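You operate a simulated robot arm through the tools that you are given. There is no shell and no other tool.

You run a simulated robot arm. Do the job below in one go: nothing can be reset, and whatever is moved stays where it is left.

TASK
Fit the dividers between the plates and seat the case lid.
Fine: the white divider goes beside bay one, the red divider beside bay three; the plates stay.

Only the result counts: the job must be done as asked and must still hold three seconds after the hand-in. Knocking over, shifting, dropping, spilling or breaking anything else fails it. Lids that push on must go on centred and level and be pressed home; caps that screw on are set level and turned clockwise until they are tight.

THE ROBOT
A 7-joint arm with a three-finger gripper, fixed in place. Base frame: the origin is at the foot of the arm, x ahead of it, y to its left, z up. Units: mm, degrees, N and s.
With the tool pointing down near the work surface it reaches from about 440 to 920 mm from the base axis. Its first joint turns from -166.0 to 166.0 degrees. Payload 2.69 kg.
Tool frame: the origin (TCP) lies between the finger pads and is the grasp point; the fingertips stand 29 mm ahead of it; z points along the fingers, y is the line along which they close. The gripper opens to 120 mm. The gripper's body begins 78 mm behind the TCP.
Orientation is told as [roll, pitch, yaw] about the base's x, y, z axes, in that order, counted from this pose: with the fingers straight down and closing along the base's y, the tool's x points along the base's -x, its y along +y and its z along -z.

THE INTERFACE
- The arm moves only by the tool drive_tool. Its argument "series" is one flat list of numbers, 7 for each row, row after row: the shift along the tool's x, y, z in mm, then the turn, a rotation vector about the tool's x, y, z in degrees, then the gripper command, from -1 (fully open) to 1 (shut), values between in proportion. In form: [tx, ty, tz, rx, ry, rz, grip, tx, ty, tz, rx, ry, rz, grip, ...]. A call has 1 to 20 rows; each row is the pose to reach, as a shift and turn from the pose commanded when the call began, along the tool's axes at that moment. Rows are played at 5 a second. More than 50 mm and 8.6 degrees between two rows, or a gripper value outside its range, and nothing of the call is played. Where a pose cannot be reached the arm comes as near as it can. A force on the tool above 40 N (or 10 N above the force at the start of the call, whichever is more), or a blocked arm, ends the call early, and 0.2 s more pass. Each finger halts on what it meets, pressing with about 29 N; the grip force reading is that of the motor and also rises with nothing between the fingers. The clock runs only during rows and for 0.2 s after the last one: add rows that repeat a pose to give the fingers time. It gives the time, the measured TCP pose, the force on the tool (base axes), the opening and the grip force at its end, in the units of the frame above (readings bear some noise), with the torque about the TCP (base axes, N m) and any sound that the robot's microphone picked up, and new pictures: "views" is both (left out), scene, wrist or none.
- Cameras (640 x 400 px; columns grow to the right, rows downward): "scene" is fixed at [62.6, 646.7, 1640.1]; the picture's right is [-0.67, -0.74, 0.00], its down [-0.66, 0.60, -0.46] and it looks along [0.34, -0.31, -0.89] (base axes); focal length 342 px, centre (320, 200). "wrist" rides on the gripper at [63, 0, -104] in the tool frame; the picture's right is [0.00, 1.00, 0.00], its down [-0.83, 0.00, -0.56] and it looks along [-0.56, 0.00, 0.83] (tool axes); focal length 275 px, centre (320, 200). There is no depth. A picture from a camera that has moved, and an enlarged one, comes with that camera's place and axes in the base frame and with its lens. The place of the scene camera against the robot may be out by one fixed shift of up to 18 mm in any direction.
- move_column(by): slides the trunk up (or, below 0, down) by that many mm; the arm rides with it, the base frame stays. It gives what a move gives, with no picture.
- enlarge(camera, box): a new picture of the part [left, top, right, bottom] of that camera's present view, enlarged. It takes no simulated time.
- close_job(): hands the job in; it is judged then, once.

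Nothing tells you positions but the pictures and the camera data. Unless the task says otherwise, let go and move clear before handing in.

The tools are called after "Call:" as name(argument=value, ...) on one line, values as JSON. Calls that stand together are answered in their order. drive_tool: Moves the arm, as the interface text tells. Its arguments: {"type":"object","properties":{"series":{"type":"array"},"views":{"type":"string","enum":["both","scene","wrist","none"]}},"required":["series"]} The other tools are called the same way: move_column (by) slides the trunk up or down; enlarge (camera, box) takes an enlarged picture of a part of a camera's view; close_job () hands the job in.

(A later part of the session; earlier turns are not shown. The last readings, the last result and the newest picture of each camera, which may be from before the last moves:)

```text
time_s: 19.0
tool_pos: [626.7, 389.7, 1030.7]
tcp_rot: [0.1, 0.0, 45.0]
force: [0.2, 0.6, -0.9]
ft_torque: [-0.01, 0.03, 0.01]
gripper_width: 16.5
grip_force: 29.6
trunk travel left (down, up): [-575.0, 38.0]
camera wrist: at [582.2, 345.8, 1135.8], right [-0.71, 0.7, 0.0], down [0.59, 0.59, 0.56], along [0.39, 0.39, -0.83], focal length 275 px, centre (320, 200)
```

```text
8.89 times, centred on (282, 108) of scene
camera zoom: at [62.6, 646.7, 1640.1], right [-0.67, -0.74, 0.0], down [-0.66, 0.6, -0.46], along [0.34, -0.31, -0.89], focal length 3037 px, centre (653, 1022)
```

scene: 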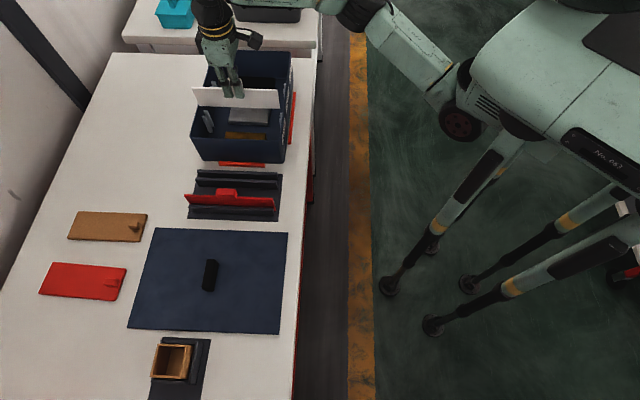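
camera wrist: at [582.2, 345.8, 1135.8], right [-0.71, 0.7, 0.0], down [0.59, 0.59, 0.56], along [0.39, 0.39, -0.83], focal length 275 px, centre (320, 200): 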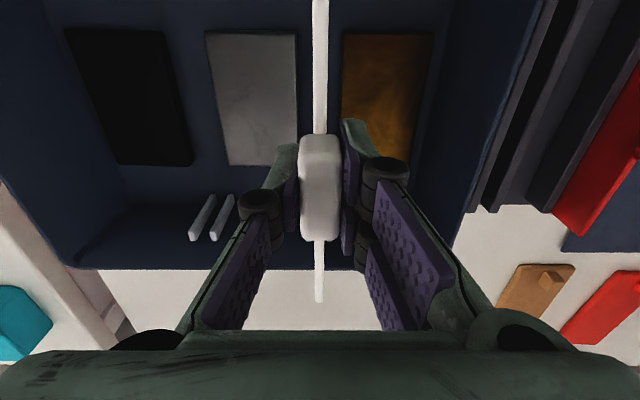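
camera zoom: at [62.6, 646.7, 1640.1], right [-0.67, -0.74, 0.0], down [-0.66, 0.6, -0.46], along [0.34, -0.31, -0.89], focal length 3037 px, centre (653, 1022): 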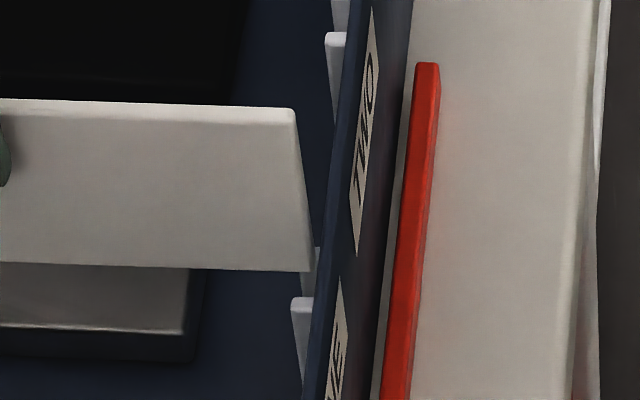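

The position still looks consistent between the ribs. I continue lowering slowly, watching the force for any contact with a rib top.

Call:
drive_tool(series=[0, 0.5, 1, 0, 0, 0, 1, 0, 0.5, 3, 0, 0, 0, 1, 0, 0.5, 5, 0, 0, 0, 1, 0, 0.5, 7, 0, 0, 0, 1, 0, 0.5, 9, 0, 0, 0, 1, 0, 0.5, 11, 0, 0, 0, 1, 0, 0.5, 11, 0, 0, 0, 1], views="wrist")

Call:
enlarge(camera="scene", box=[185, 85, 220, 120])

Call:
enlarge(camera="scene", box=[260, 85, 305, 130])

```text
time_s: 20.6
tool_pos: [626.4, 390.6, 1019.6]
tcp_rot: [0.0, -0.1, 45.0]
force: [-0.4, 0.1, -0.1]
ft_torque: [0.0, -0.03, -0.01]
gripper_width: 16.9
grip_force: 29.7
trunk travel left (down, up): [-575.0, 38.0]
camera wrist: at [581.5, 346.4, 1125.1], right [-0.71, 0.7, 0.0], down [0.59, 0.59, 0.56], along [0.39, 0.39, -0.83], focal length 275 px, centre (320, 200)
```

wrist: 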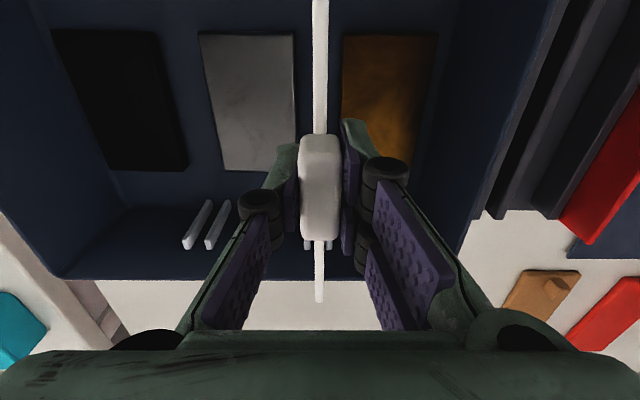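

```text
11.43 times, centred on (202, 102) of scene
camera zoom: at [62.6, 646.7, 1640.1], right [-0.67, -0.74, 0.0], down [-0.66, 0.6, -0.46], along [0.34, -0.31, -0.89], focal length 3905 px, centre (1663, 1314)
```

zoom: 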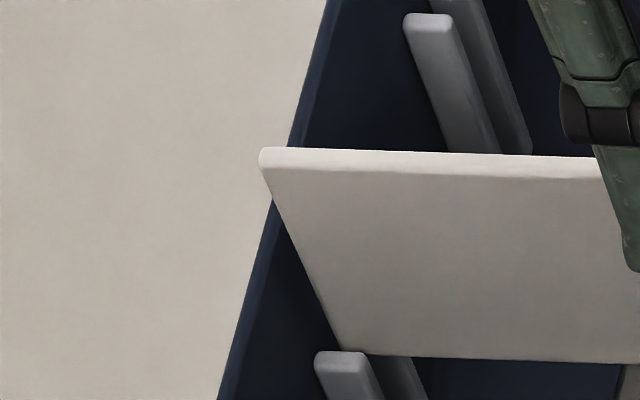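

```text
8.89 times, centred on (282, 108) of scene
camera zoom: at [62.6, 646.7, 1640.1], right [-0.67, -0.74, 0.0], down [-0.66, 0.6, -0.46], along [0.34, -0.31, -0.89], focal length 3037 px, centre (653, 1022)
```

zoom: 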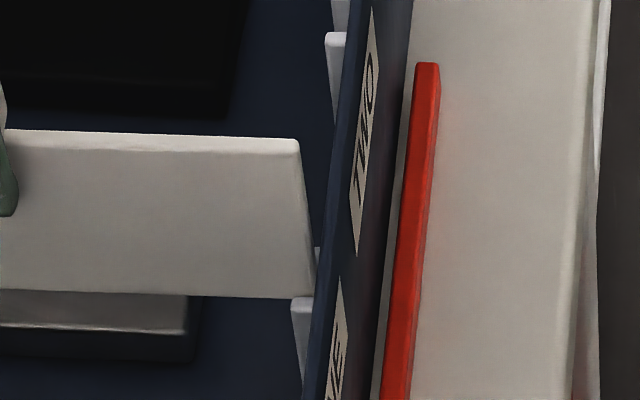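

No contact force. In the wrist image the far ribs now appear on both sides of the plate, so I'll zoom to confirm.

Call:
enlarge(camera="wrist", box=[280, 210, 360, 310])

```text
4.00 times, centred on (320, 260) of wrist
camera zoom: at [581.5, 346.4, 1125.1], right [-0.71, 0.7, 0.0], down [0.59, 0.59, 0.56], along [0.39, 0.39, -0.83], focal length 1101 px, centre (320, -40)
```

zoom: 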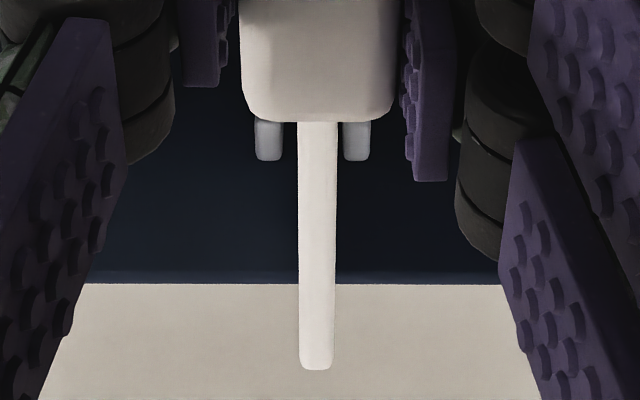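

The far ribs bracket the plate on both sides. I shift 1 mm back to centre it and lower most of the way down.

Call:
drive_tool(series=[0, -1, 2, 0, 0, 0, 1, 0, -1, 9, 0, 0, 0, 1, 0, -1, 17, 0, 0, 0, 1, 0, -1, 25, 0, 0, 0, 1, 0, -1, 33, 0, 0, 0, 1, 0, -1, 40, 0, 0, 0, 1, 0, -1, 46, 0, 0, 0, 1, 0, -1, 51, 0, 0, 0, 1, 0, -1, 51, 0, 0, 0, 1], views="both")

Call:
enlarge(camera="wrist", box=[280, 210, 360, 310])

Call:
enlarge(camera="scene", box=[180, 40, 310, 170])

```text
time_s: 22.6
tool_pos: [626.9, 389.7, 967.2]
tcp_rot: [0.0, -0.1, 45.0]
force: [0.5, 0.1, -0.8]
ft_torque: [-0.02, 0.04, 0.03]
gripper_width: 16.9
grip_force: 28.8
trunk travel left (down, up): [-575.0, 38.0]
camera wrist: at [582.2, 345.3, 1072.9], right [-0.71, 0.7, 0.0], down [0.59, 0.59, 0.56], along [0.39, 0.39, -0.83], focal length 275 px, centre (320, 200)
```

scene: 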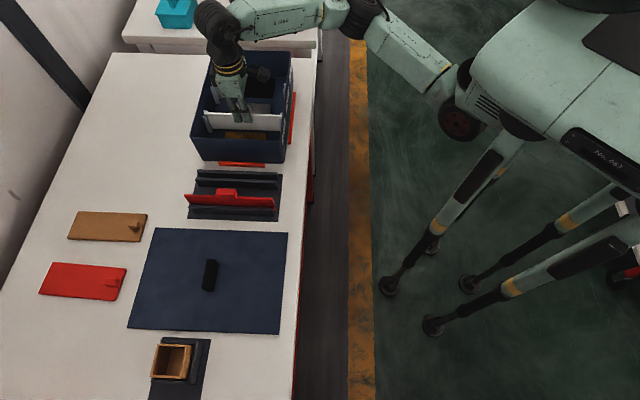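
wrist: 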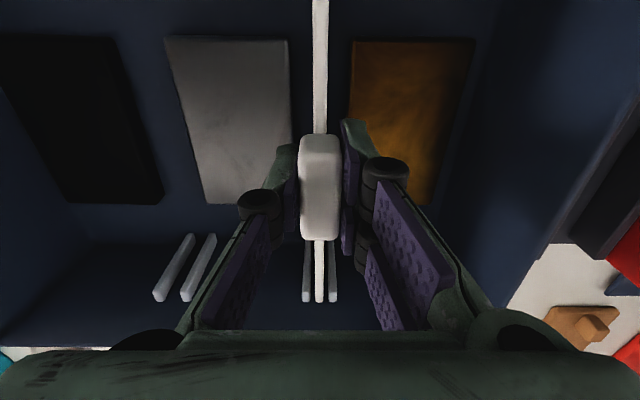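

```text
4.00 times, centred on (320, 260) of wrist
camera zoom: at [582.2, 345.3, 1072.9], right [-0.71, 0.7, 0.0], down [0.59, 0.59, 0.56], along [0.39, 0.39, -0.83], focal length 1101 px, centre (320, -40)
```

zoom: 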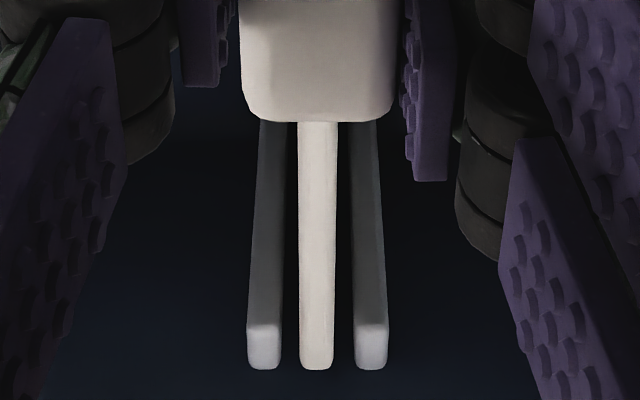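

```text
3.08 times, centred on (245, 105) of scene
camera zoom: at [62.6, 646.7, 1640.1], right [-0.67, -0.74, 0.0], down [-0.66, 0.6, -0.46], along [0.34, -0.31, -0.89], focal length 1051 px, centre (551, 492)
```

zoom: 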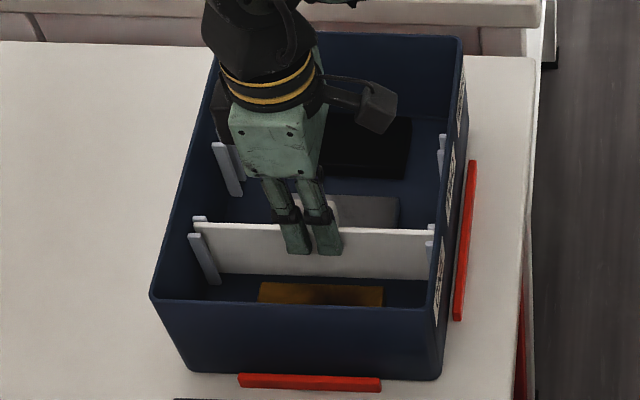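

The white divider is centred between its ribs and near the bottom. I lower in small steps to find the floor.

Call:
drive_tool(series=[0, 0, 1.5, 0, 0, 0, 1, 0, 0, 3, 0, 0, 0, 1, 0, 0, 4, 0, 0, 0, 1, 0, 0, 4, 0, 0, 0, 1], views="none")

```text
time_s: 23.6
tool_pos: [626.6, 391.0, 963.8]
tcp_rot: [0.0, 0.0, 45.0]
force: [0.1, 0.1, -1.1]
ft_torque: [0.05, 0.0, 0.0]
gripper_width: 16.7
grip_force: 28.8
trunk travel left (down, up): [-575.0, 38.0]
```

Call:
drive_tool(series=[0, 0, 1, 0, 0, 0, 1, 0, 0, 2, 0, 0, 0, 1, 0, 0, 2, 0, 0, 0, 1], views="none")

```text
time_s: 24.4
tool_pos: [626.5, 389.8, 962.9]
tcp_rot: [-0.1, 0.0, 45.0]
force: [1.2, 0.4, 5.1]
ft_torque: [-0.31, 0.21, 0.01]
gripper_width: 16.8
grip_force: 29.1
trunk travel left (down, up): [-575.0, 38.0]
```

The plate has touched the floor, with slightly more load at the near end. I press about 1 mm more to settle it flat.

Call:
drive_tool(series=[0, 0, 0.5, 0, 0, 0, 1, 0, 0, 1, 0, 0, 0, 1, 0, 0, 1, 0, 0, 0, 1], views="wrist")

Call:
enlarge(camera="wrist", box=[280, 210, 360, 310])

Call:
enlarge(camera="scene", box=[180, 60, 300, 150])

```text
time_s: 25.2
tool_pos: [626.6, 389.3, 963.2]
tcp_rot: [0.0, 0.0, 44.9]
force: [0.6, 1.7, 14.5]
ft_torque: [-0.14, 0.25, 0.09]
gripper_width: 17.0
grip_force: 28.9
trunk travel left (down, up): [-575.0, 38.0]
camera wrist: at [581.7, 345.7, 1067.9], right [-0.71, 0.7, 0.0], down [0.58, 0.59, 0.56], along [0.39, 0.4, -0.83], focal length 275 px, centre (320, 200)
```

wrist: 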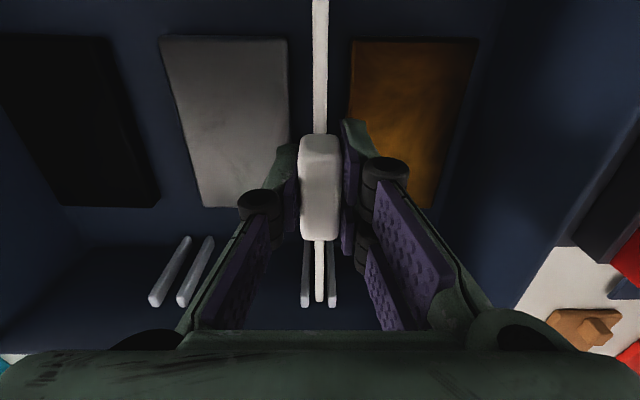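

```text
4.00 times, centred on (320, 260) of wrist
camera zoom: at [581.7, 345.7, 1067.9], right [-0.71, 0.7, 0.0], down [0.58, 0.59, 0.56], along [0.39, 0.4, -0.83], focal length 1101 px, centre (320, -40)
```

zoom: 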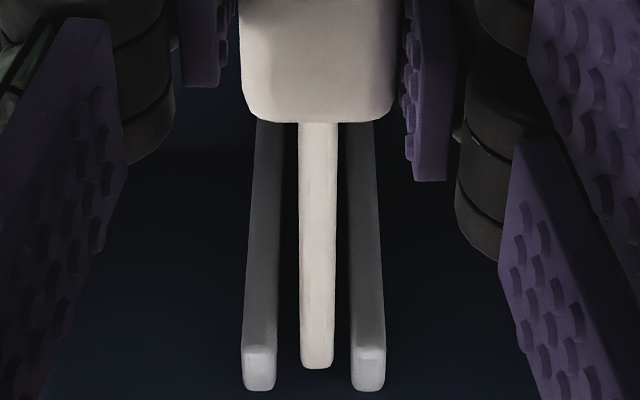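

```text
4.44 times, centred on (240, 105) of scene
camera zoom: at [62.6, 646.7, 1640.1], right [-0.67, -0.74, 0.0], down [-0.66, 0.6, -0.46], along [0.34, -0.31, -0.89], focal length 1519 px, centre (676, 622)
```

zoom: 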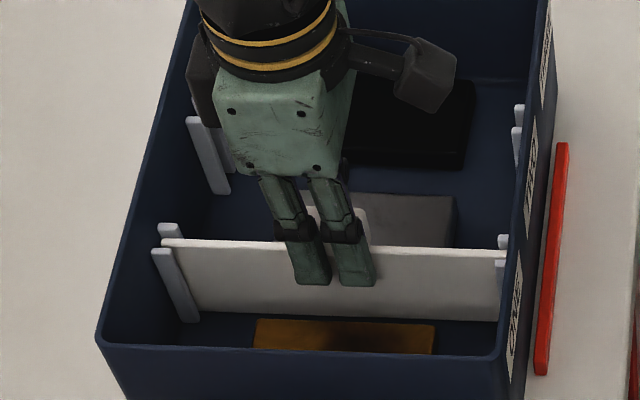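

The white divider is seated, with about 14 N of floor reaction and the reading level. I release it while relaxing the downward command, then rise.

Call:
drive_tool(series=[0, 0, -1.5, 0, 0, 0, 1, 0, 0, -2, 0, 0, 0, 0.6, 0, 0, -2, 0, 0, 0, 0.23, 0, 0, -2, 0, 0, 0, 0.23, 0, 0, -2, 0, 0, 0, 0.23], views="wrist")

```text
time_s: 26.4
tool_pos: [626.8, 390.2, 963.2]
tcp_rot: [0.0, 0.1, 45.0]
force: [-0.4, 0.5, -0.4]
ft_torque: [0.0, -0.01, 0.02]
gripper_width: 46.3
grip_force: 0.0
trunk travel left (down, up): [-575.0, 38.0]
camera wrist: at [582.2, 345.8, 1068.7], right [-0.71, 0.7, 0.0], down [0.59, 0.59, 0.56], along [0.39, 0.39, -0.83], focal length 275 px, centre (320, 200)
```

wrist: 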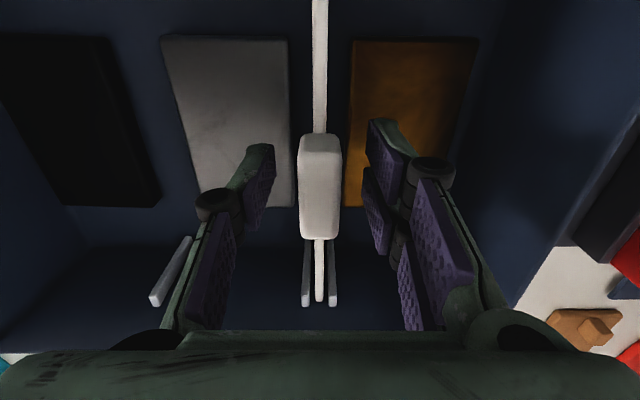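

The white divider stands free and upright in its slot. I rise and move over to the red divider's tab.

Call:
drive_tool(series=[0, 0, -15, 0, 0, 0, 0.23, 0, 0, -40, 0, 0, 0, 0.23, 0, 0, -70, 0, 0, 0, 0.23, 0, 0, -90, 0, 0, 0, 0.23, 0, 30, -90, 0, 0, 0, 0.23, 0.2, 70, -90, 0, 0, 0, 0.23, 0.3, 115, -90, 0, 0, 0, 0.23, 0.4, 160, -90, 0, 0, 0, 0.23, 0.5, 200, -90, 0, 0, 0, 0.23, 0.5, 230, -85, 0, 0, 0, 0.23, 0.5, 238, -80, 0, 0, 0, 0.23, 0.5, 238, -80, 0, 0, 0, 0.23, 0.5, 238, -80, 0, 0, 0, 0.23], views="both")

Call:
enlarge(camera="wrist", box=[240, 60, 400, 240])

Call:
enlarge(camera="scene", box=[180, 40, 310, 170])

```text
time_s: 29.2
tool_pos: [458.3, 557.9, 1044.3]
tcp_rot: [0.1, -0.1, 44.9]
force: [0.3, 0.1, 0.6]
ft_torque: [-0.03, 0.02, 0.0]
gripper_width: 46.1
grip_force: 0.0
trunk travel left (down, up): [-575.0, 38.0]
camera wrist: at [413.9, 514.6, 1149.1], right [-0.71, 0.7, 0.0], down [0.59, 0.59, 0.56], along [0.39, 0.39, -0.83], focal length 275 px, centre (320, 200)
```

scene: 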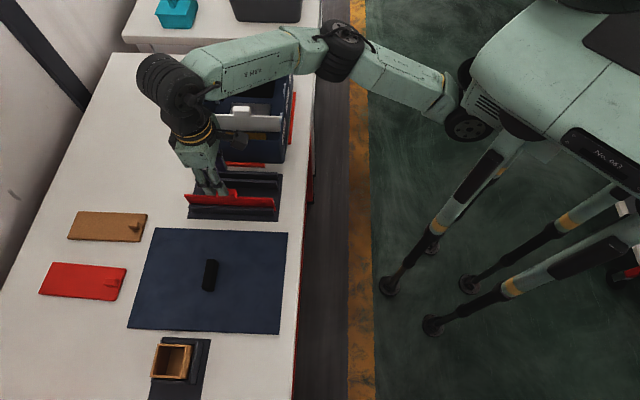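
wrist: 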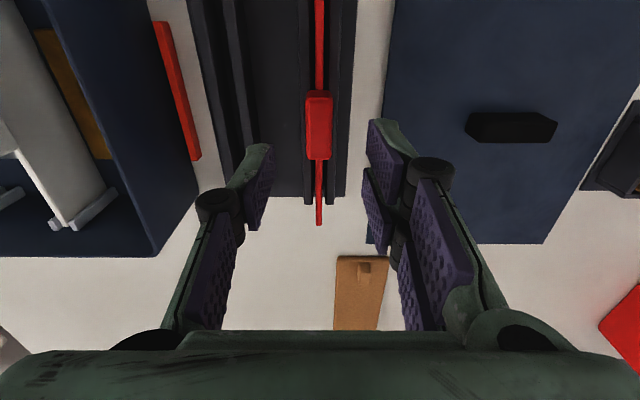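

```text
2.22 times, centred on (320, 150) of wrist
camera zoom: at [413.9, 514.6, 1149.1], right [-0.71, 0.7, 0.0], down [0.59, 0.59, 0.56], along [0.39, 0.39, -0.83], focal length 612 px, centre (320, 311)
```

zoom: 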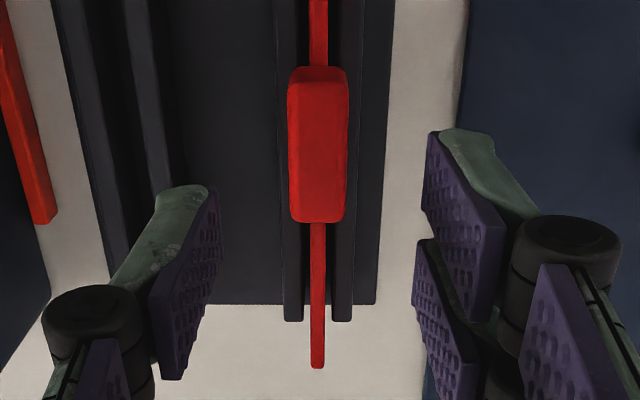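

```text
3.08 times, centred on (245, 105) of scene
camera zoom: at [62.6, 646.7, 1640.1], right [-0.67, -0.74, 0.0], down [-0.66, 0.6, -0.46], along [0.34, -0.31, -0.89], focal length 1051 px, centre (551, 492)
```

zoom: 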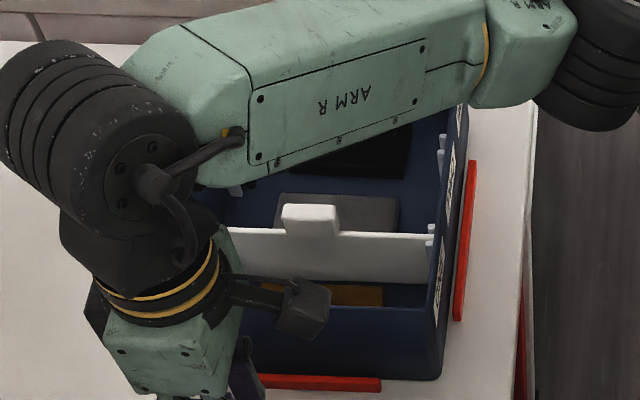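

The red tab is centred under the gripper. I descend the same way as for the white one and close on it.

Call:
drive_tool(series=[0, -0.3, 15, 0, 0, 0, 0.23, -0.3, -0.5, 35, 0, 0, 0, 0.23, -0.3, -0.5, 55, 0, 0, 0, 0.23, -0.3, -0.5, 70, 0, 0, 0, 0.23, -0.3, -0.5, 79, 0, 0, 0, 0.23, -0.3, -0.5, 83, 0, 0, 0, 0.23, -0.3, -0.5, 83, 0, 0, 0, 0.23, -0.3, -0.5, 83, 0, 0, 0, 0.6, -0.3, -0.5, 83, 0, 0, 0, 1, -0.3, -0.5, 83, 0, 0, 0, 1, -0.3, -0.5, 83, 0, 0, 0, 1, -0.3, -0.5, 83, 0, 0, 0, 1], views="wrist")

```text
time_s: 31.8
tool_pos: [457.9, 557.4, 959.7]
tcp_rot: [0.0, 0.0, 44.9]
force: [-0.5, -1.0, 0.2]
ft_torque: [0.03, -0.03, 0.01]
gripper_width: 16.5
grip_force: 28.7
trunk travel left (down, up): [-575.0, 38.0]
camera wrist: at [413.9, 513.8, 1065.4], right [-0.71, 0.7, 0.0], down [0.59, 0.59, 0.56], along [0.39, 0.39, -0.83], focal length 275 px, centre (320, 200)
```

wrist: 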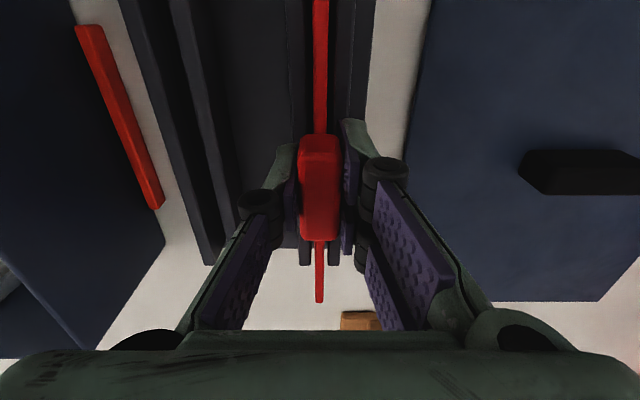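

The red divider is gripped. I lift it clear and carry it over the TWO/THREE slot, above the rim and the white tab.

Call:
drive_tool(series=[0, 0, -5, 0, 0, 0, 1, 0, 0, -12, 0, 0, 0, 1, 0, 0, -24, 0, 0, 0, 1, 0, 0, -40, 0, 0, 0, 1, 0, 0, -60, 0, 0, 0, 1, 0, 0, -82, 0, 0, 0, 1, 0, 0, -104, 0, 0, 0, 1, 0, 0, -122, 0, 0, 0, 1, 0, 0, -130, 0, 0, 0, 1, 0, 0, -130, 0, 0, 0, 1], views="wrist")

Call:
drive_tool(series=[0, -10, 0, 0, 0, 0, 1, -0.1, -30, 0, 0, 0, 0, 1, -0.2, -60, 0, 0, 0, 0, 1, -0.3, -95, 0, 0, 0, 0, 1, -0.5, -130, 0, 0, 0, 0, 1, -0.6, -165, 0, 0, 0, 0, 1, -0.8, -200, 0, 0, 0, 0, 1, -0.9, -235, 0, 0, 0, 0, 1, -1, -270, 0, 0, 0, 0, 1, -1.2, -300, 0, 0, 0, 0, 1, -1.3, -325, 0, 0, 0, 0, 1, -1.3, -338, 0, 0, 0, 0, 1, -1.3, -341.6, 0, 0, 0, 0, 1, -1.3, -341.6, 0, 0, 0, 0, 1, -1.3, -341.6, 0, 0, 0, 0, 1], views="both")

```text
time_s: 34.0
tool_pos: [460.5, 557.0, 1089.8]
tcp_rot: [0.0, 0.0, 45.1]
force: [-0.5, 0.4, -0.7]
ft_torque: [0.01, 0.03, -0.02]
gripper_width: 16.4
grip_force: 29.3
trunk travel left (down, up): [-575.0, 38.0]
camera wrist: at [415.0, 513.6, 1195.1], right [-0.71, 0.7, 0.0], down [0.59, 0.59, 0.56], along [0.39, 0.39, -0.83], focal length 275 px, centre (320, 200)
```

wrist: 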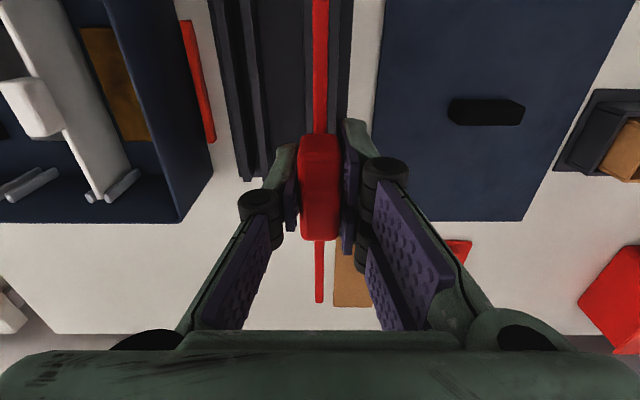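

```text
time_s: 37.2
tool_pos: [701.9, 316.7, 1090.1]
tcp_rot: [0.0, 0.0, 45.0]
force: [0.1, -0.5, -1.1]
ft_torque: [0.01, -0.02, 0.0]
gripper_width: 16.7
grip_force: 29.3
trunk travel left (down, up): [-575.0, 38.0]
camera wrist: at [656.5, 273.8, 1194.8], right [-0.71, 0.7, 0.0], down [0.59, 0.59, 0.56], along [0.39, 0.39, -0.83], focal length 275 px, centre (320, 200)
```

scene: 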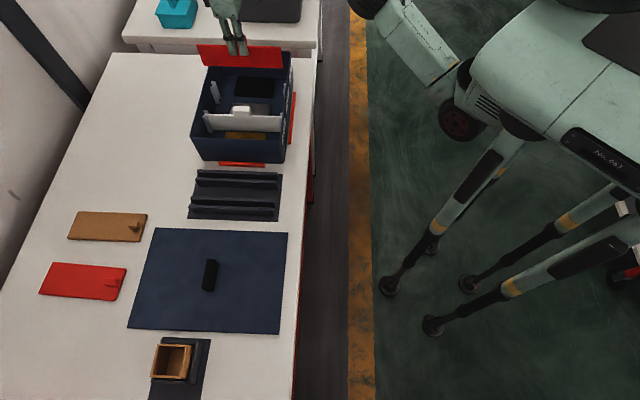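
wrist: 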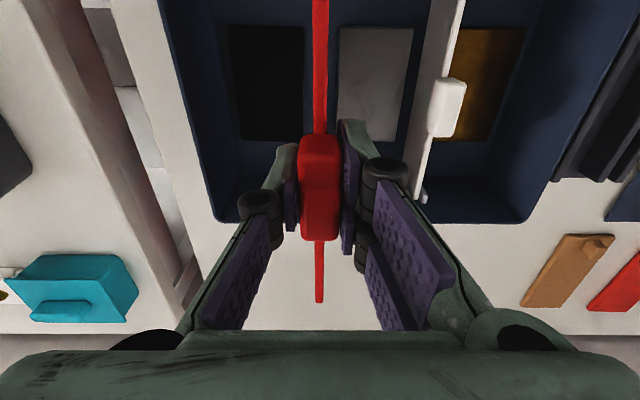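

The red divider is over the TWO/THREE gap, midway between the black and silver blocks. I correct 1.5 mm along its length and lower to just above the rib tops.

Call:
drive_tool(series=[0.8, -0.2, 4, 0, 0, 0, 1, 1.5, -0.4, 14, 0, 0, 0, 1, 1.5, -0.4, 26, 0, 0, 0, 1, 1.5, -0.4, 33, 0, 0, 0, 1, 1.5, -0.4, 33, 0, 0, 0, 1], views="wrist")

Call:
enlarge(camera="scene", box=[180, 50, 310, 140])

Call:
enlarge(camera="scene", box=[190, 60, 225, 95])

Call:
enlarge(camera="scene", box=[265, 55, 305, 95])

Call:
enlarge(camera="wrist", box=[260, 210, 380, 320])

```text
time_s: 38.4
tool_pos: [701.2, 314.8, 1058.1]
tcp_rot: [0.0, 0.0, 45.0]
force: [-0.1, 0.6, -0.2]
ft_torque: [-0.04, 0.0, 0.0]
gripper_width: 16.9
grip_force: 28.8
trunk travel left (down, up): [-575.0, 38.0]
camera wrist: at [655.7, 271.9, 1162.4], right [-0.71, 0.7, 0.0], down [0.59, 0.59, 0.56], along [0.39, 0.39, -0.83], focal length 275 px, centre (320, 200)
```

wrist: 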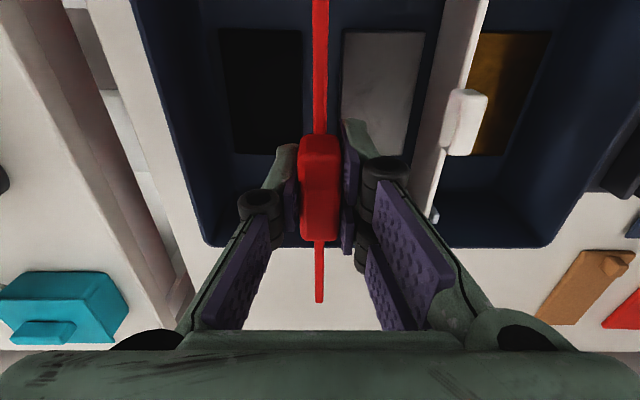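

```text
4.44 times, centred on (245, 95) of scene
camera zoom: at [62.6, 646.7, 1640.1], right [-0.67, -0.74, 0.0], down [-0.66, 0.6, -0.46], along [0.34, -0.31, -0.89], focal length 1519 px, centre (653, 667)
```

zoom: 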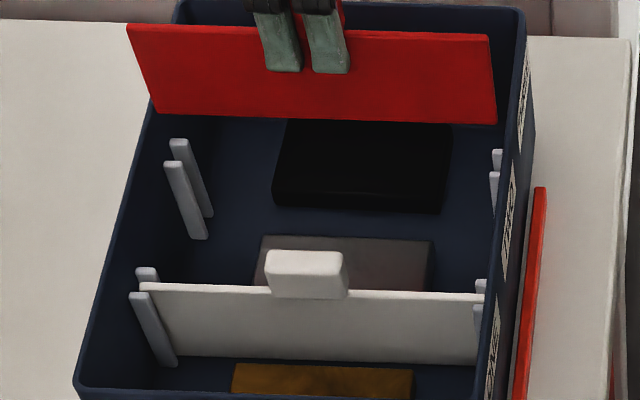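

```text
11.43 times, centred on (208, 78) of scene
camera zoom: at [62.6, 646.7, 1640.1], right [-0.67, -0.74, 0.0], down [-0.66, 0.6, -0.46], along [0.34, -0.31, -0.89], focal length 3905 px, centre (1606, 1600)
```

zoom: 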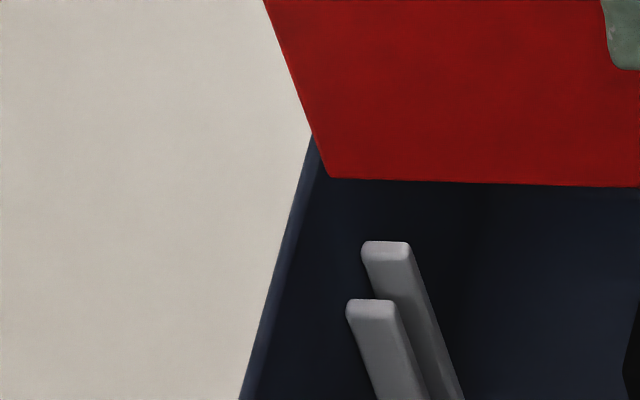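

```text
10.00 times, centred on (285, 75) of scene
camera zoom: at [62.6, 646.7, 1640.1], right [-0.67, -0.74, 0.0], down [-0.66, 0.6, -0.46], along [0.34, -0.31, -0.89], focal length 3417 px, centre (670, 1450)
```

zoom: 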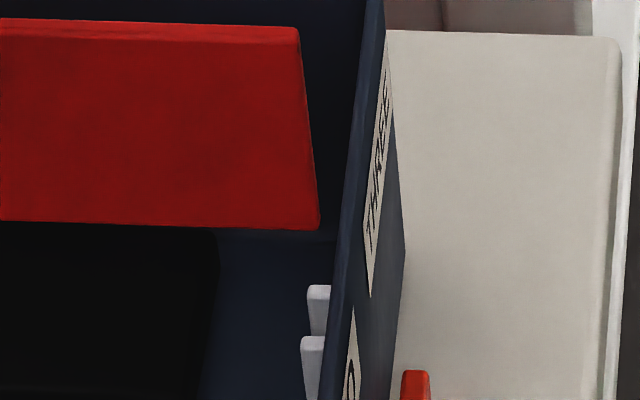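

```text
3.64 times, centred on (320, 265) of wrist
camera zoom: at [655.7, 271.9, 1162.4], right [-0.71, 0.7, 0.0], down [0.59, 0.59, 0.56], along [0.39, 0.39, -0.83], focal length 1001 px, centre (320, -36)
```

zoom: 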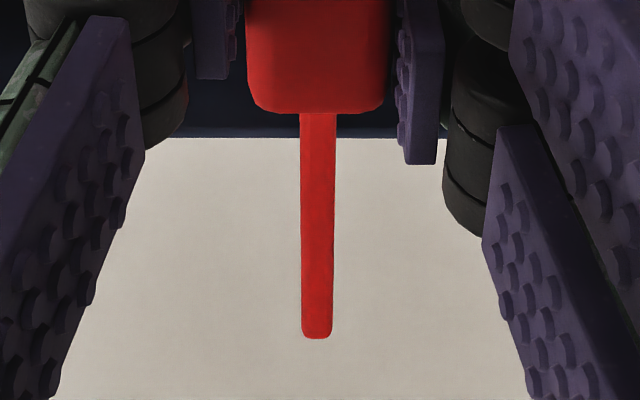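

The clearances look the same as for the white one. I lower until the plate's edge is just inside the rib tops, watching the force.

Call:
drive_tool(series=[0, 0.5, 4, 0, 0, 0, 1, 0, 0.7, 12, 0, 0, 0, 1, 0, 0.7, 20, 0, 0, 0, 1, 0, 0.7, 25, 0, 0, 0, 1, 0, 0.7, 28, 0, 0, 0, 1, 0, 0.7, 31, 0, 0, 0, 1, 0, 0.7, 34, 0, 0, 0, 1, 0, 0.7, 37, 0, 0, 0, 1, 0, 0.7, 37, 0, 0, 0, 1], views="wrist")

Call:
enlarge(camera="wrist", box=[280, 210, 360, 310])

Call:
enlarge(camera="scene", box=[180, 50, 310, 140])

```text
time_s: 40.4
tool_pos: [700.4, 316.2, 1021.2]
tcp_rot: [0.0, 0.0, 44.9]
force: [-0.2, -0.1, -1.0]
ft_torque: [-0.02, -0.01, -0.02]
gripper_width: 16.5
grip_force: 28.6
trunk travel left (down, up): [-575.0, 38.0]
camera wrist: at [655.9, 272.5, 1125.5], right [-0.71, 0.7, 0.0], down [0.59, 0.59, 0.56], along [0.39, 0.39, -0.83], focal length 275 px, centre (320, 200)
```

wrist: 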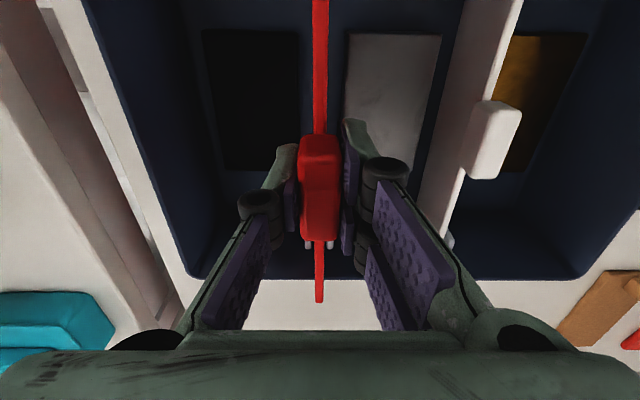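

```text
4.00 times, centred on (320, 260) of wrist
camera zoom: at [655.9, 272.5, 1125.5], right [-0.71, 0.7, 0.0], down [0.59, 0.59, 0.56], along [0.39, 0.39, -0.83], focal length 1101 px, centre (320, -40)
```

zoom: 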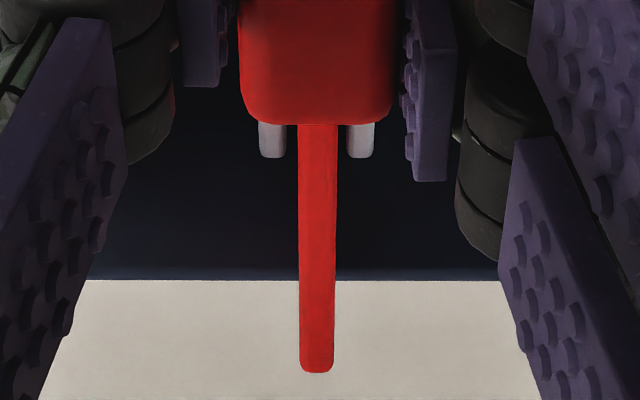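

```text
4.44 times, centred on (245, 95) of scene
camera zoom: at [62.6, 646.7, 1640.1], right [-0.67, -0.74, 0.0], down [-0.66, 0.6, -0.46], along [0.34, -0.31, -0.89], focal length 1519 px, centre (653, 667)
```

zoom: 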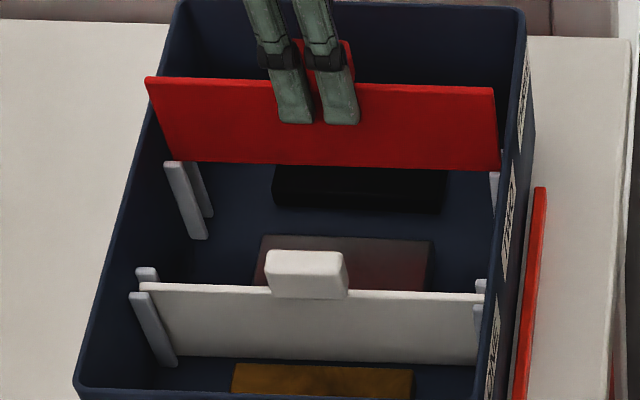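

The far ribs bracket the red plate symmetrically. I lower it most of the way.

Call:
drive_tool(series=[0, 0, 2, 0, 0, 0, 1, 0, 0, 9, 0, 0, 0, 1, 0, 0, 17, 0, 0, 0, 1, 0, 0, 25, 0, 0, 0, 1, 0, 0, 33, 0, 0, 0, 1, 0, 0, 40, 0, 0, 0, 1, 0, 0, 46, 0, 0, 0, 1, 0, 0, 51, 0, 0, 0, 1, 0, 0, 54, 0, 0, 0, 1, 0, 0, 54, 0, 0, 0, 1], views="wrist")

Call:
enlarge(camera="wrist", box=[280, 210, 360, 310])

```text
time_s: 42.6
tool_pos: [701.0, 316.9, 967.1]
tcp_rot: [0.0, 0.0, 45.1]
force: [0.7, 0.5, -1.1]
ft_torque: [-0.01, 0.01, -0.01]
gripper_width: 16.6
grip_force: 28.2
trunk travel left (down, up): [-575.0, 38.0]
camera wrist: at [655.9, 272.4, 1071.9], right [-0.71, 0.7, 0.0], down [0.59, 0.59, 0.56], along [0.39, 0.39, -0.83], focal length 275 px, centre (320, 200)
```

wrist: 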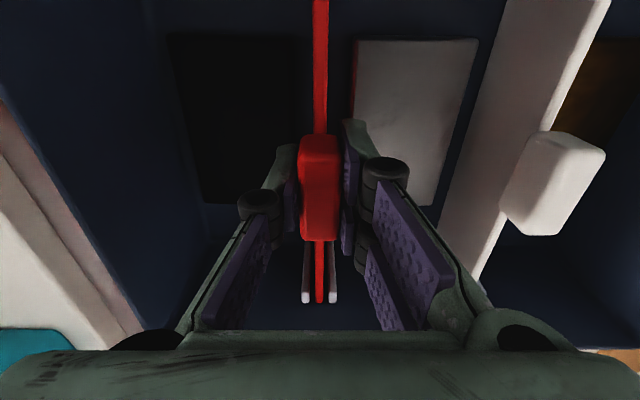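

```text
4.00 times, centred on (320, 260) of wrist
camera zoom: at [655.9, 272.4, 1071.9], right [-0.71, 0.7, 0.0], down [0.59, 0.59, 0.56], along [0.39, 0.39, -0.83], focal length 1101 px, centre (320, -40)
```

zoom: 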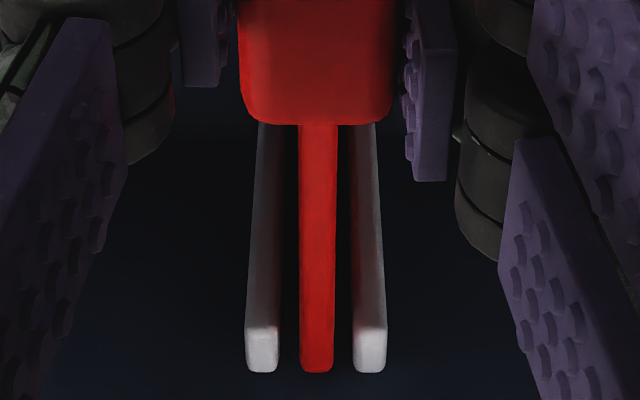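

It is centred in the slot and nearly down. Small steps to the floor.

Call:
drive_tool(series=[0, 0, 1, 0, 0, 0, 1, 0, 0, 2, 0, 0, 0, 1, 0, 0, 3, 0, 0, 0, 1, 0, 0, 3, 0, 0, 0, 1], views="none")

Call:
drive_tool(series=[0, 0, 1, 0, 0, 0, 1, 0, 0, 1.5, 0, 0, 0, 1, 0, 0, 1.5, 0, 0, 0, 1], views="none")

```text
time_s: 43.6
tool_pos: [700.3, 315.8, 963.3]
tcp_rot: [0.1, -0.1, 45.0]
force: [-0.5, -0.3, -1.7]
ft_torque: [-0.02, 0.01, 0.01]
gripper_width: 16.6
grip_force: 29.1
trunk travel left (down, up): [-575.0, 38.0]
```

```text
time_s: 44.4
tool_pos: [700.7, 316.5, 963.6]
tcp_rot: [-0.1, 0.1, 45.0]
force: [-0.4, 0.3, 0.1]
ft_torque: [0.0, 0.04, -0.04]
gripper_width: 16.6
grip_force: 28.9
trunk travel left (down, up): [-575.0, 38.0]
```

Call:
drive_tool(series=[0, 0, 1, 0, 0, 0, 1, 0, 0, 2, 0, 0, 0, 1, 0, 0, 2, 0, 0, 0, 1], views="none")

```text
time_s: 45.2
tool_pos: [699.8, 317.1, 962.8]
tcp_rot: [0.0, -0.2, 45.0]
force: [4.2, 2.0, 19.7]
ft_torque: [-0.25, 0.12, 0.06]
gripper_width: 16.6
grip_force: 28.8
trunk travel left (down, up): [-575.0, 38.0]
```

The red divider is on the floor with about 20 N of reaction. I relax, release and rise well clear.

Call:
drive_tool(series=[0, 0, -1.5, 0, 0, 0, 1, 0, 0, -2, 0, 0, 0, 0.6, 0, 0, -2, 0, 0, 0, 0.23, 0, 0, -2, 0, 0, 0, 0.23, 0, 0, -12, 0, 0, 0, 0.23, 0, 0, -32, 0, 0, 0, 0.23, 0, 0, -60, 0, 0, 0, 0.23, 0, 0, -90, 0, 0, 0, 0.23, 0, 0, -90, 0, 0, 0, 0.23], views="both")

Call:
enlarge(camera="scene", box=[180, 40, 310, 170])

```text
time_s: 47.2
tool_pos: [699.2, 314.7, 1050.7]
tcp_rot: [0.0, 0.1, 45.1]
force: [-0.1, 0.4, -0.8]
ft_torque: [0.03, -0.01, 0.0]
gripper_width: 46.3
grip_force: 0.0
trunk travel left (down, up): [-575.0, 38.0]
camera wrist: at [655.6, 270.9, 1155.3], right [-0.71, 0.7, 0.0], down [0.59, 0.59, 0.56], along [0.39, 0.39, -0.83], focal length 275 px, centre (320, 200)
```

scene: 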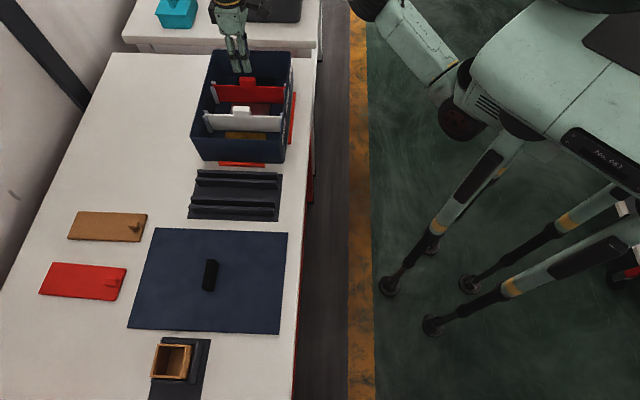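
wrist: 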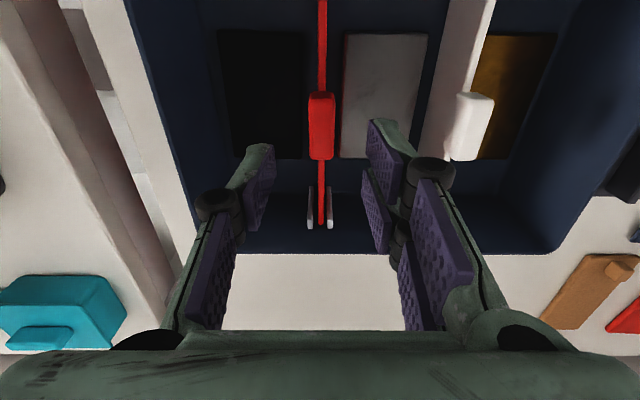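

```text
3.08 times, centred on (245, 105) of scene
camera zoom: at [62.6, 646.7, 1640.1], right [-0.67, -0.74, 0.0], down [-0.66, 0.6, -0.46], along [0.34, -0.31, -0.89], focal length 1051 px, centre (551, 492)
```

zoom: 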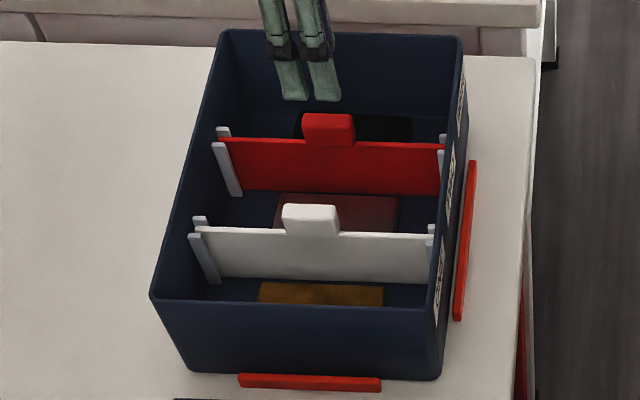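

Both dividers stand upright in their slots, white beside ONE and red beside THREE, and the blocks are undisturbed. Before fetching the lid I'll take precise pictures of the case rim from the earlier overhead vantage point.

Call:
drive_tool(series=[0, 0, -40, 0, 0, 0, -0.3, 25, 5, -70, 0, 0, 0, -1, 60, 15, -90, 0, 0, 0, -1, 95, 30, -90, 0, 0, 0, -1, 125, 45, -90, 0, 0, 0, -1, 132, 50, -90, 0, 0, 0, -1, 132, 50, -90, 0, 0, 0, -1, 132, 50, -90, 0, 0, 0, -1], views="wrist")

Call:
enlarge(camera="wrist", box=[160, 80, 480, 280])

```text
time_s: 49.0
tool_pos: [571.5, 257.0, 1141.5]
tcp_rot: [0.0, 0.0, 45.0]
force: [0.3, -0.2, -0.2]
ft_torque: [-0.03, 0.01, -0.01]
gripper_width: 120.2
grip_force: 0.0
trunk travel left (down, up): [-575.0, 38.0]
camera wrist: at [525.9, 213.0, 1246.4], right [-0.71, 0.7, 0.0], down [0.59, 0.59, 0.56], along [0.39, 0.39, -0.83], focal length 275 px, centre (320, 200)
```

wrist: 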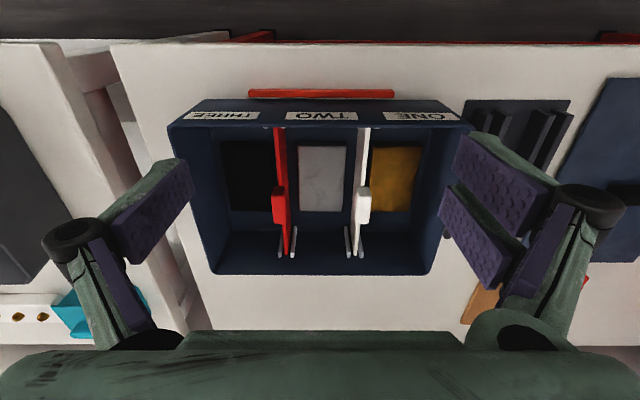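

```text
2.00 times, centred on (320, 180) of wrist
camera zoom: at [525.9, 213.0, 1246.4], right [-0.71, 0.7, 0.0], down [0.59, 0.59, 0.56], along [0.39, 0.39, -0.83], focal length 551 px, centre (320, 240)
```

zoom: 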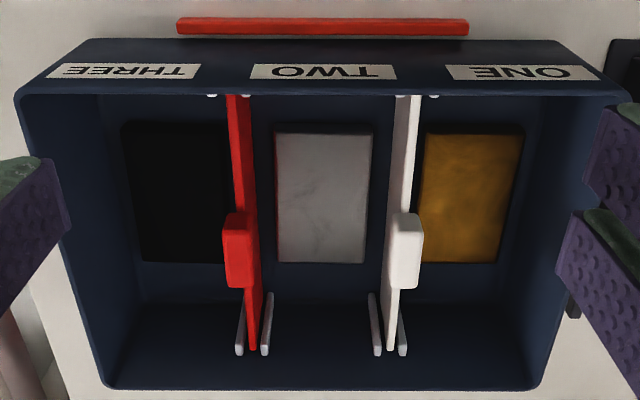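

Next I'll enlarge each rim corner.

Call:
enlarge(camera="wrist", box=[155, 110, 205, 145])

Call:
enlarge(camera="wrist", box=[435, 110, 485, 145])

Call:
enlarge(camera="wrist", box=[190, 250, 240, 285])

Call:
enlarge(camera="wrist", box=[405, 250, 455, 285])

```text
11.43 times, centred on (180, 128) of wrist
camera zoom: at [525.9, 213.0, 1246.4], right [-0.71, 0.7, 0.0], down [0.59, 0.59, 0.56], along [0.39, 0.39, -0.83], focal length 3146 px, centre (1920, 1029)
```

zoom: 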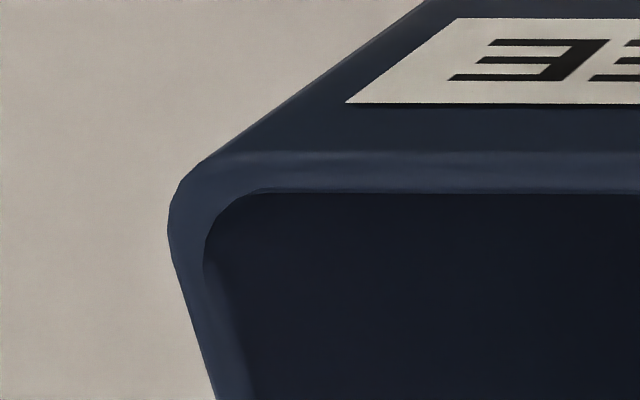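

```text
11.43 times, centred on (460, 128) of wrist
camera zoom: at [525.9, 213.0, 1246.4], right [-0.71, 0.7, 0.0], down [0.59, 0.59, 0.56], along [0.39, 0.39, -0.83], focal length 3146 px, centre (-1280, 1029)
```

zoom: 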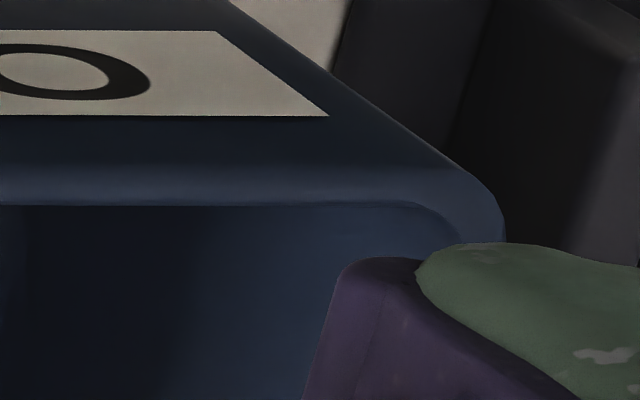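

```text
11.43 times, centred on (215, 268) of wrist
camera zoom: at [525.9, 213.0, 1246.4], right [-0.71, 0.7, 0.0], down [0.59, 0.59, 0.56], along [0.39, 0.39, -0.83], focal length 3146 px, centre (1520, -571)
```

zoom: 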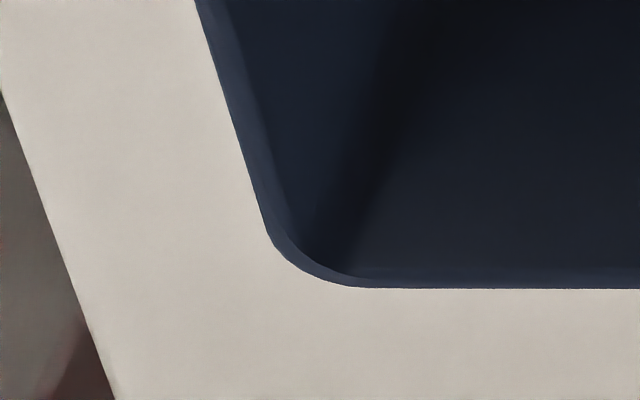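

```text
11.43 times, centred on (430, 268) of wrist
camera zoom: at [525.9, 213.0, 1246.4], right [-0.71, 0.7, 0.0], down [0.59, 0.59, 0.56], along [0.39, 0.39, -0.83], focal length 3146 px, centre (-937, -571)
```

zoom: 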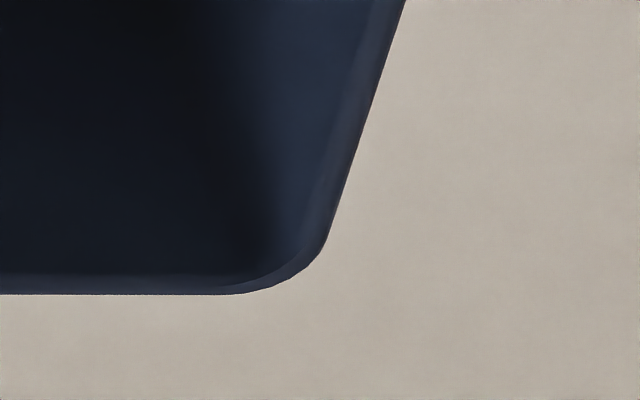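

Measured: the case outline is about 312×221 mm, centred near (665.7, 355.5), rim z≈978 and square to yaw 45°. The lid handle is near (354, 687), with its long side along the lid's short side. I swing over it while turning the tool −90° to grip across the handle.

Call:
drive_tool(series=[-10.7, 32.7, 3, 0, 0, 6.43, -1, -21.5, 65.4, 6, 0, 0, 12.86, -1, -32.2, 98.1, 9, 0, 0, 19.29, -1, -42.9, 130.8, 12, 0, 0, 25.71, -1, -53.7, 163.5, 15, 0, 0, 32.14, -1, -64.4, 196.2, 18, 0, 0, 38.57, -1, -75.2, 229, 21, 0, 0, 45, -1, -85.9, 261.7, 24, 0, 0, 51.43, -1, -96.6, 294.4, 27, 0, 0, 57.86, -1, -107.4, 327.1, 30, 0, 0, 64.29, -1, -118.1, 359.8, 33, 0, 0, 70.71, -1, -128.8, 392.5, 36, 0, 0, 77.14, -1, -139.6, 425.2, 39, 0, 0, 83.57, -1, -150.3, 457.9, 41.5, 0, 0, 90, -1, -150.3, 457.9, 41.5, 0, 0, 90, -1, -150.3, 457.9, 41.5, 0, 0, 90, -1], views="both")

```text
time_s: 52.4
tool_pos: [339.5, 637.1, 1087.8]
tcp_rot: [0.0, 0.0, -45.1]
force: [-0.7, 0.3, 0.9]
ft_torque: [0.04, -0.02, 0.01]
gripper_width: 119.9
grip_force: 0.0
out of reach, approached as far as the arm can: row 12, 13, 14, 15, 16
trunk travel left (down, up): [-575.0, 38.0]
camera wrist: at [295.2, 681.5, 1192.1], right [0.7, 0.71, 0.0], down [0.59, -0.59, 0.56], along [0.4, -0.39, -0.83], focal length 275 px, centre (320, 200)
```

scene: 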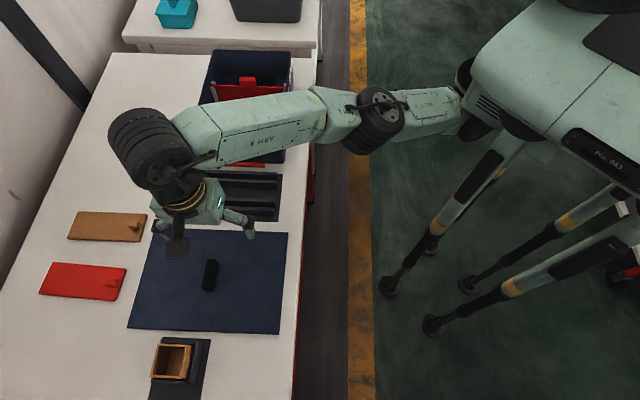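
wrist: 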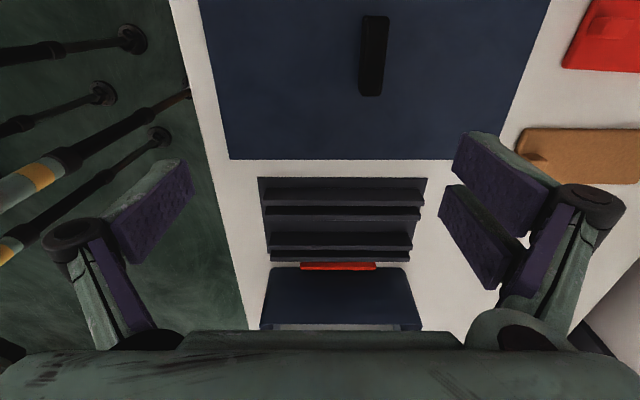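

That yaw is at the edge of the arm's reach here. The handle can equally be gripped from the opposite side at yaw 135°, and a −90° turn afterwards also ends at yaw 45° over the case. I turn back through 45° above the handle and see.

Call:
drive_tool(series=[0, 0, 0, 0, 0, -8, -1, 2, 4, 0, 0, 0, -16, -1, 5, 8, 0, 0, 0, -24, -1, 7, 13, 0, 0, 0, -32, -1, 10, 18, 0, 0, 0, -40, -1, 12, 22, 0, 0, 0, -48, -1, 15, 27, 0, 0, 0, -56, -1, 17, 31, 0, 0, 0, -64, -1, 20, 36, 0, 0, 0, -72, -1, 22, 40, 0, 0, 0, -80, -1, 25, 45.6, 0, 0, 0, -88, -1, 25, 45.6, 0, 0, 0, -90, -1, 25, 45.6, 0, 0, 0, -90, -1], views="wrist")

```text
time_s: 55.2
tool_pos: [355.5, 638.8, 1071.4]
tcp_rot: [0.0, 0.1, 45.0]
force: [0.5, -0.6, 0.4]
ft_torque: [0.06, 0.03, -0.01]
gripper_width: 120.0
grip_force: 0.1
out of reach, approached as far as the arm can: row 2, 3, 4, 5, 6, 7, 8, 9, 10, 11, 12, 13
trunk travel left (down, up): [-575.0, 38.0]
camera wrist: at [311.6, 594.9, 1176.2], right [-0.71, 0.7, 0.0], down [0.58, 0.59, 0.56], along [0.39, 0.39, -0.83], focal length 275 px, centre (320, 200)
```

wrist: 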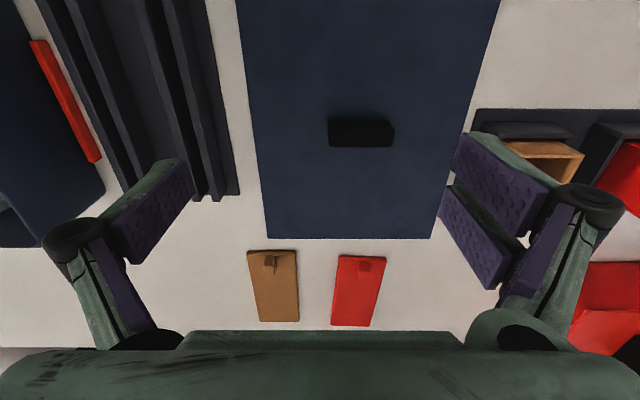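

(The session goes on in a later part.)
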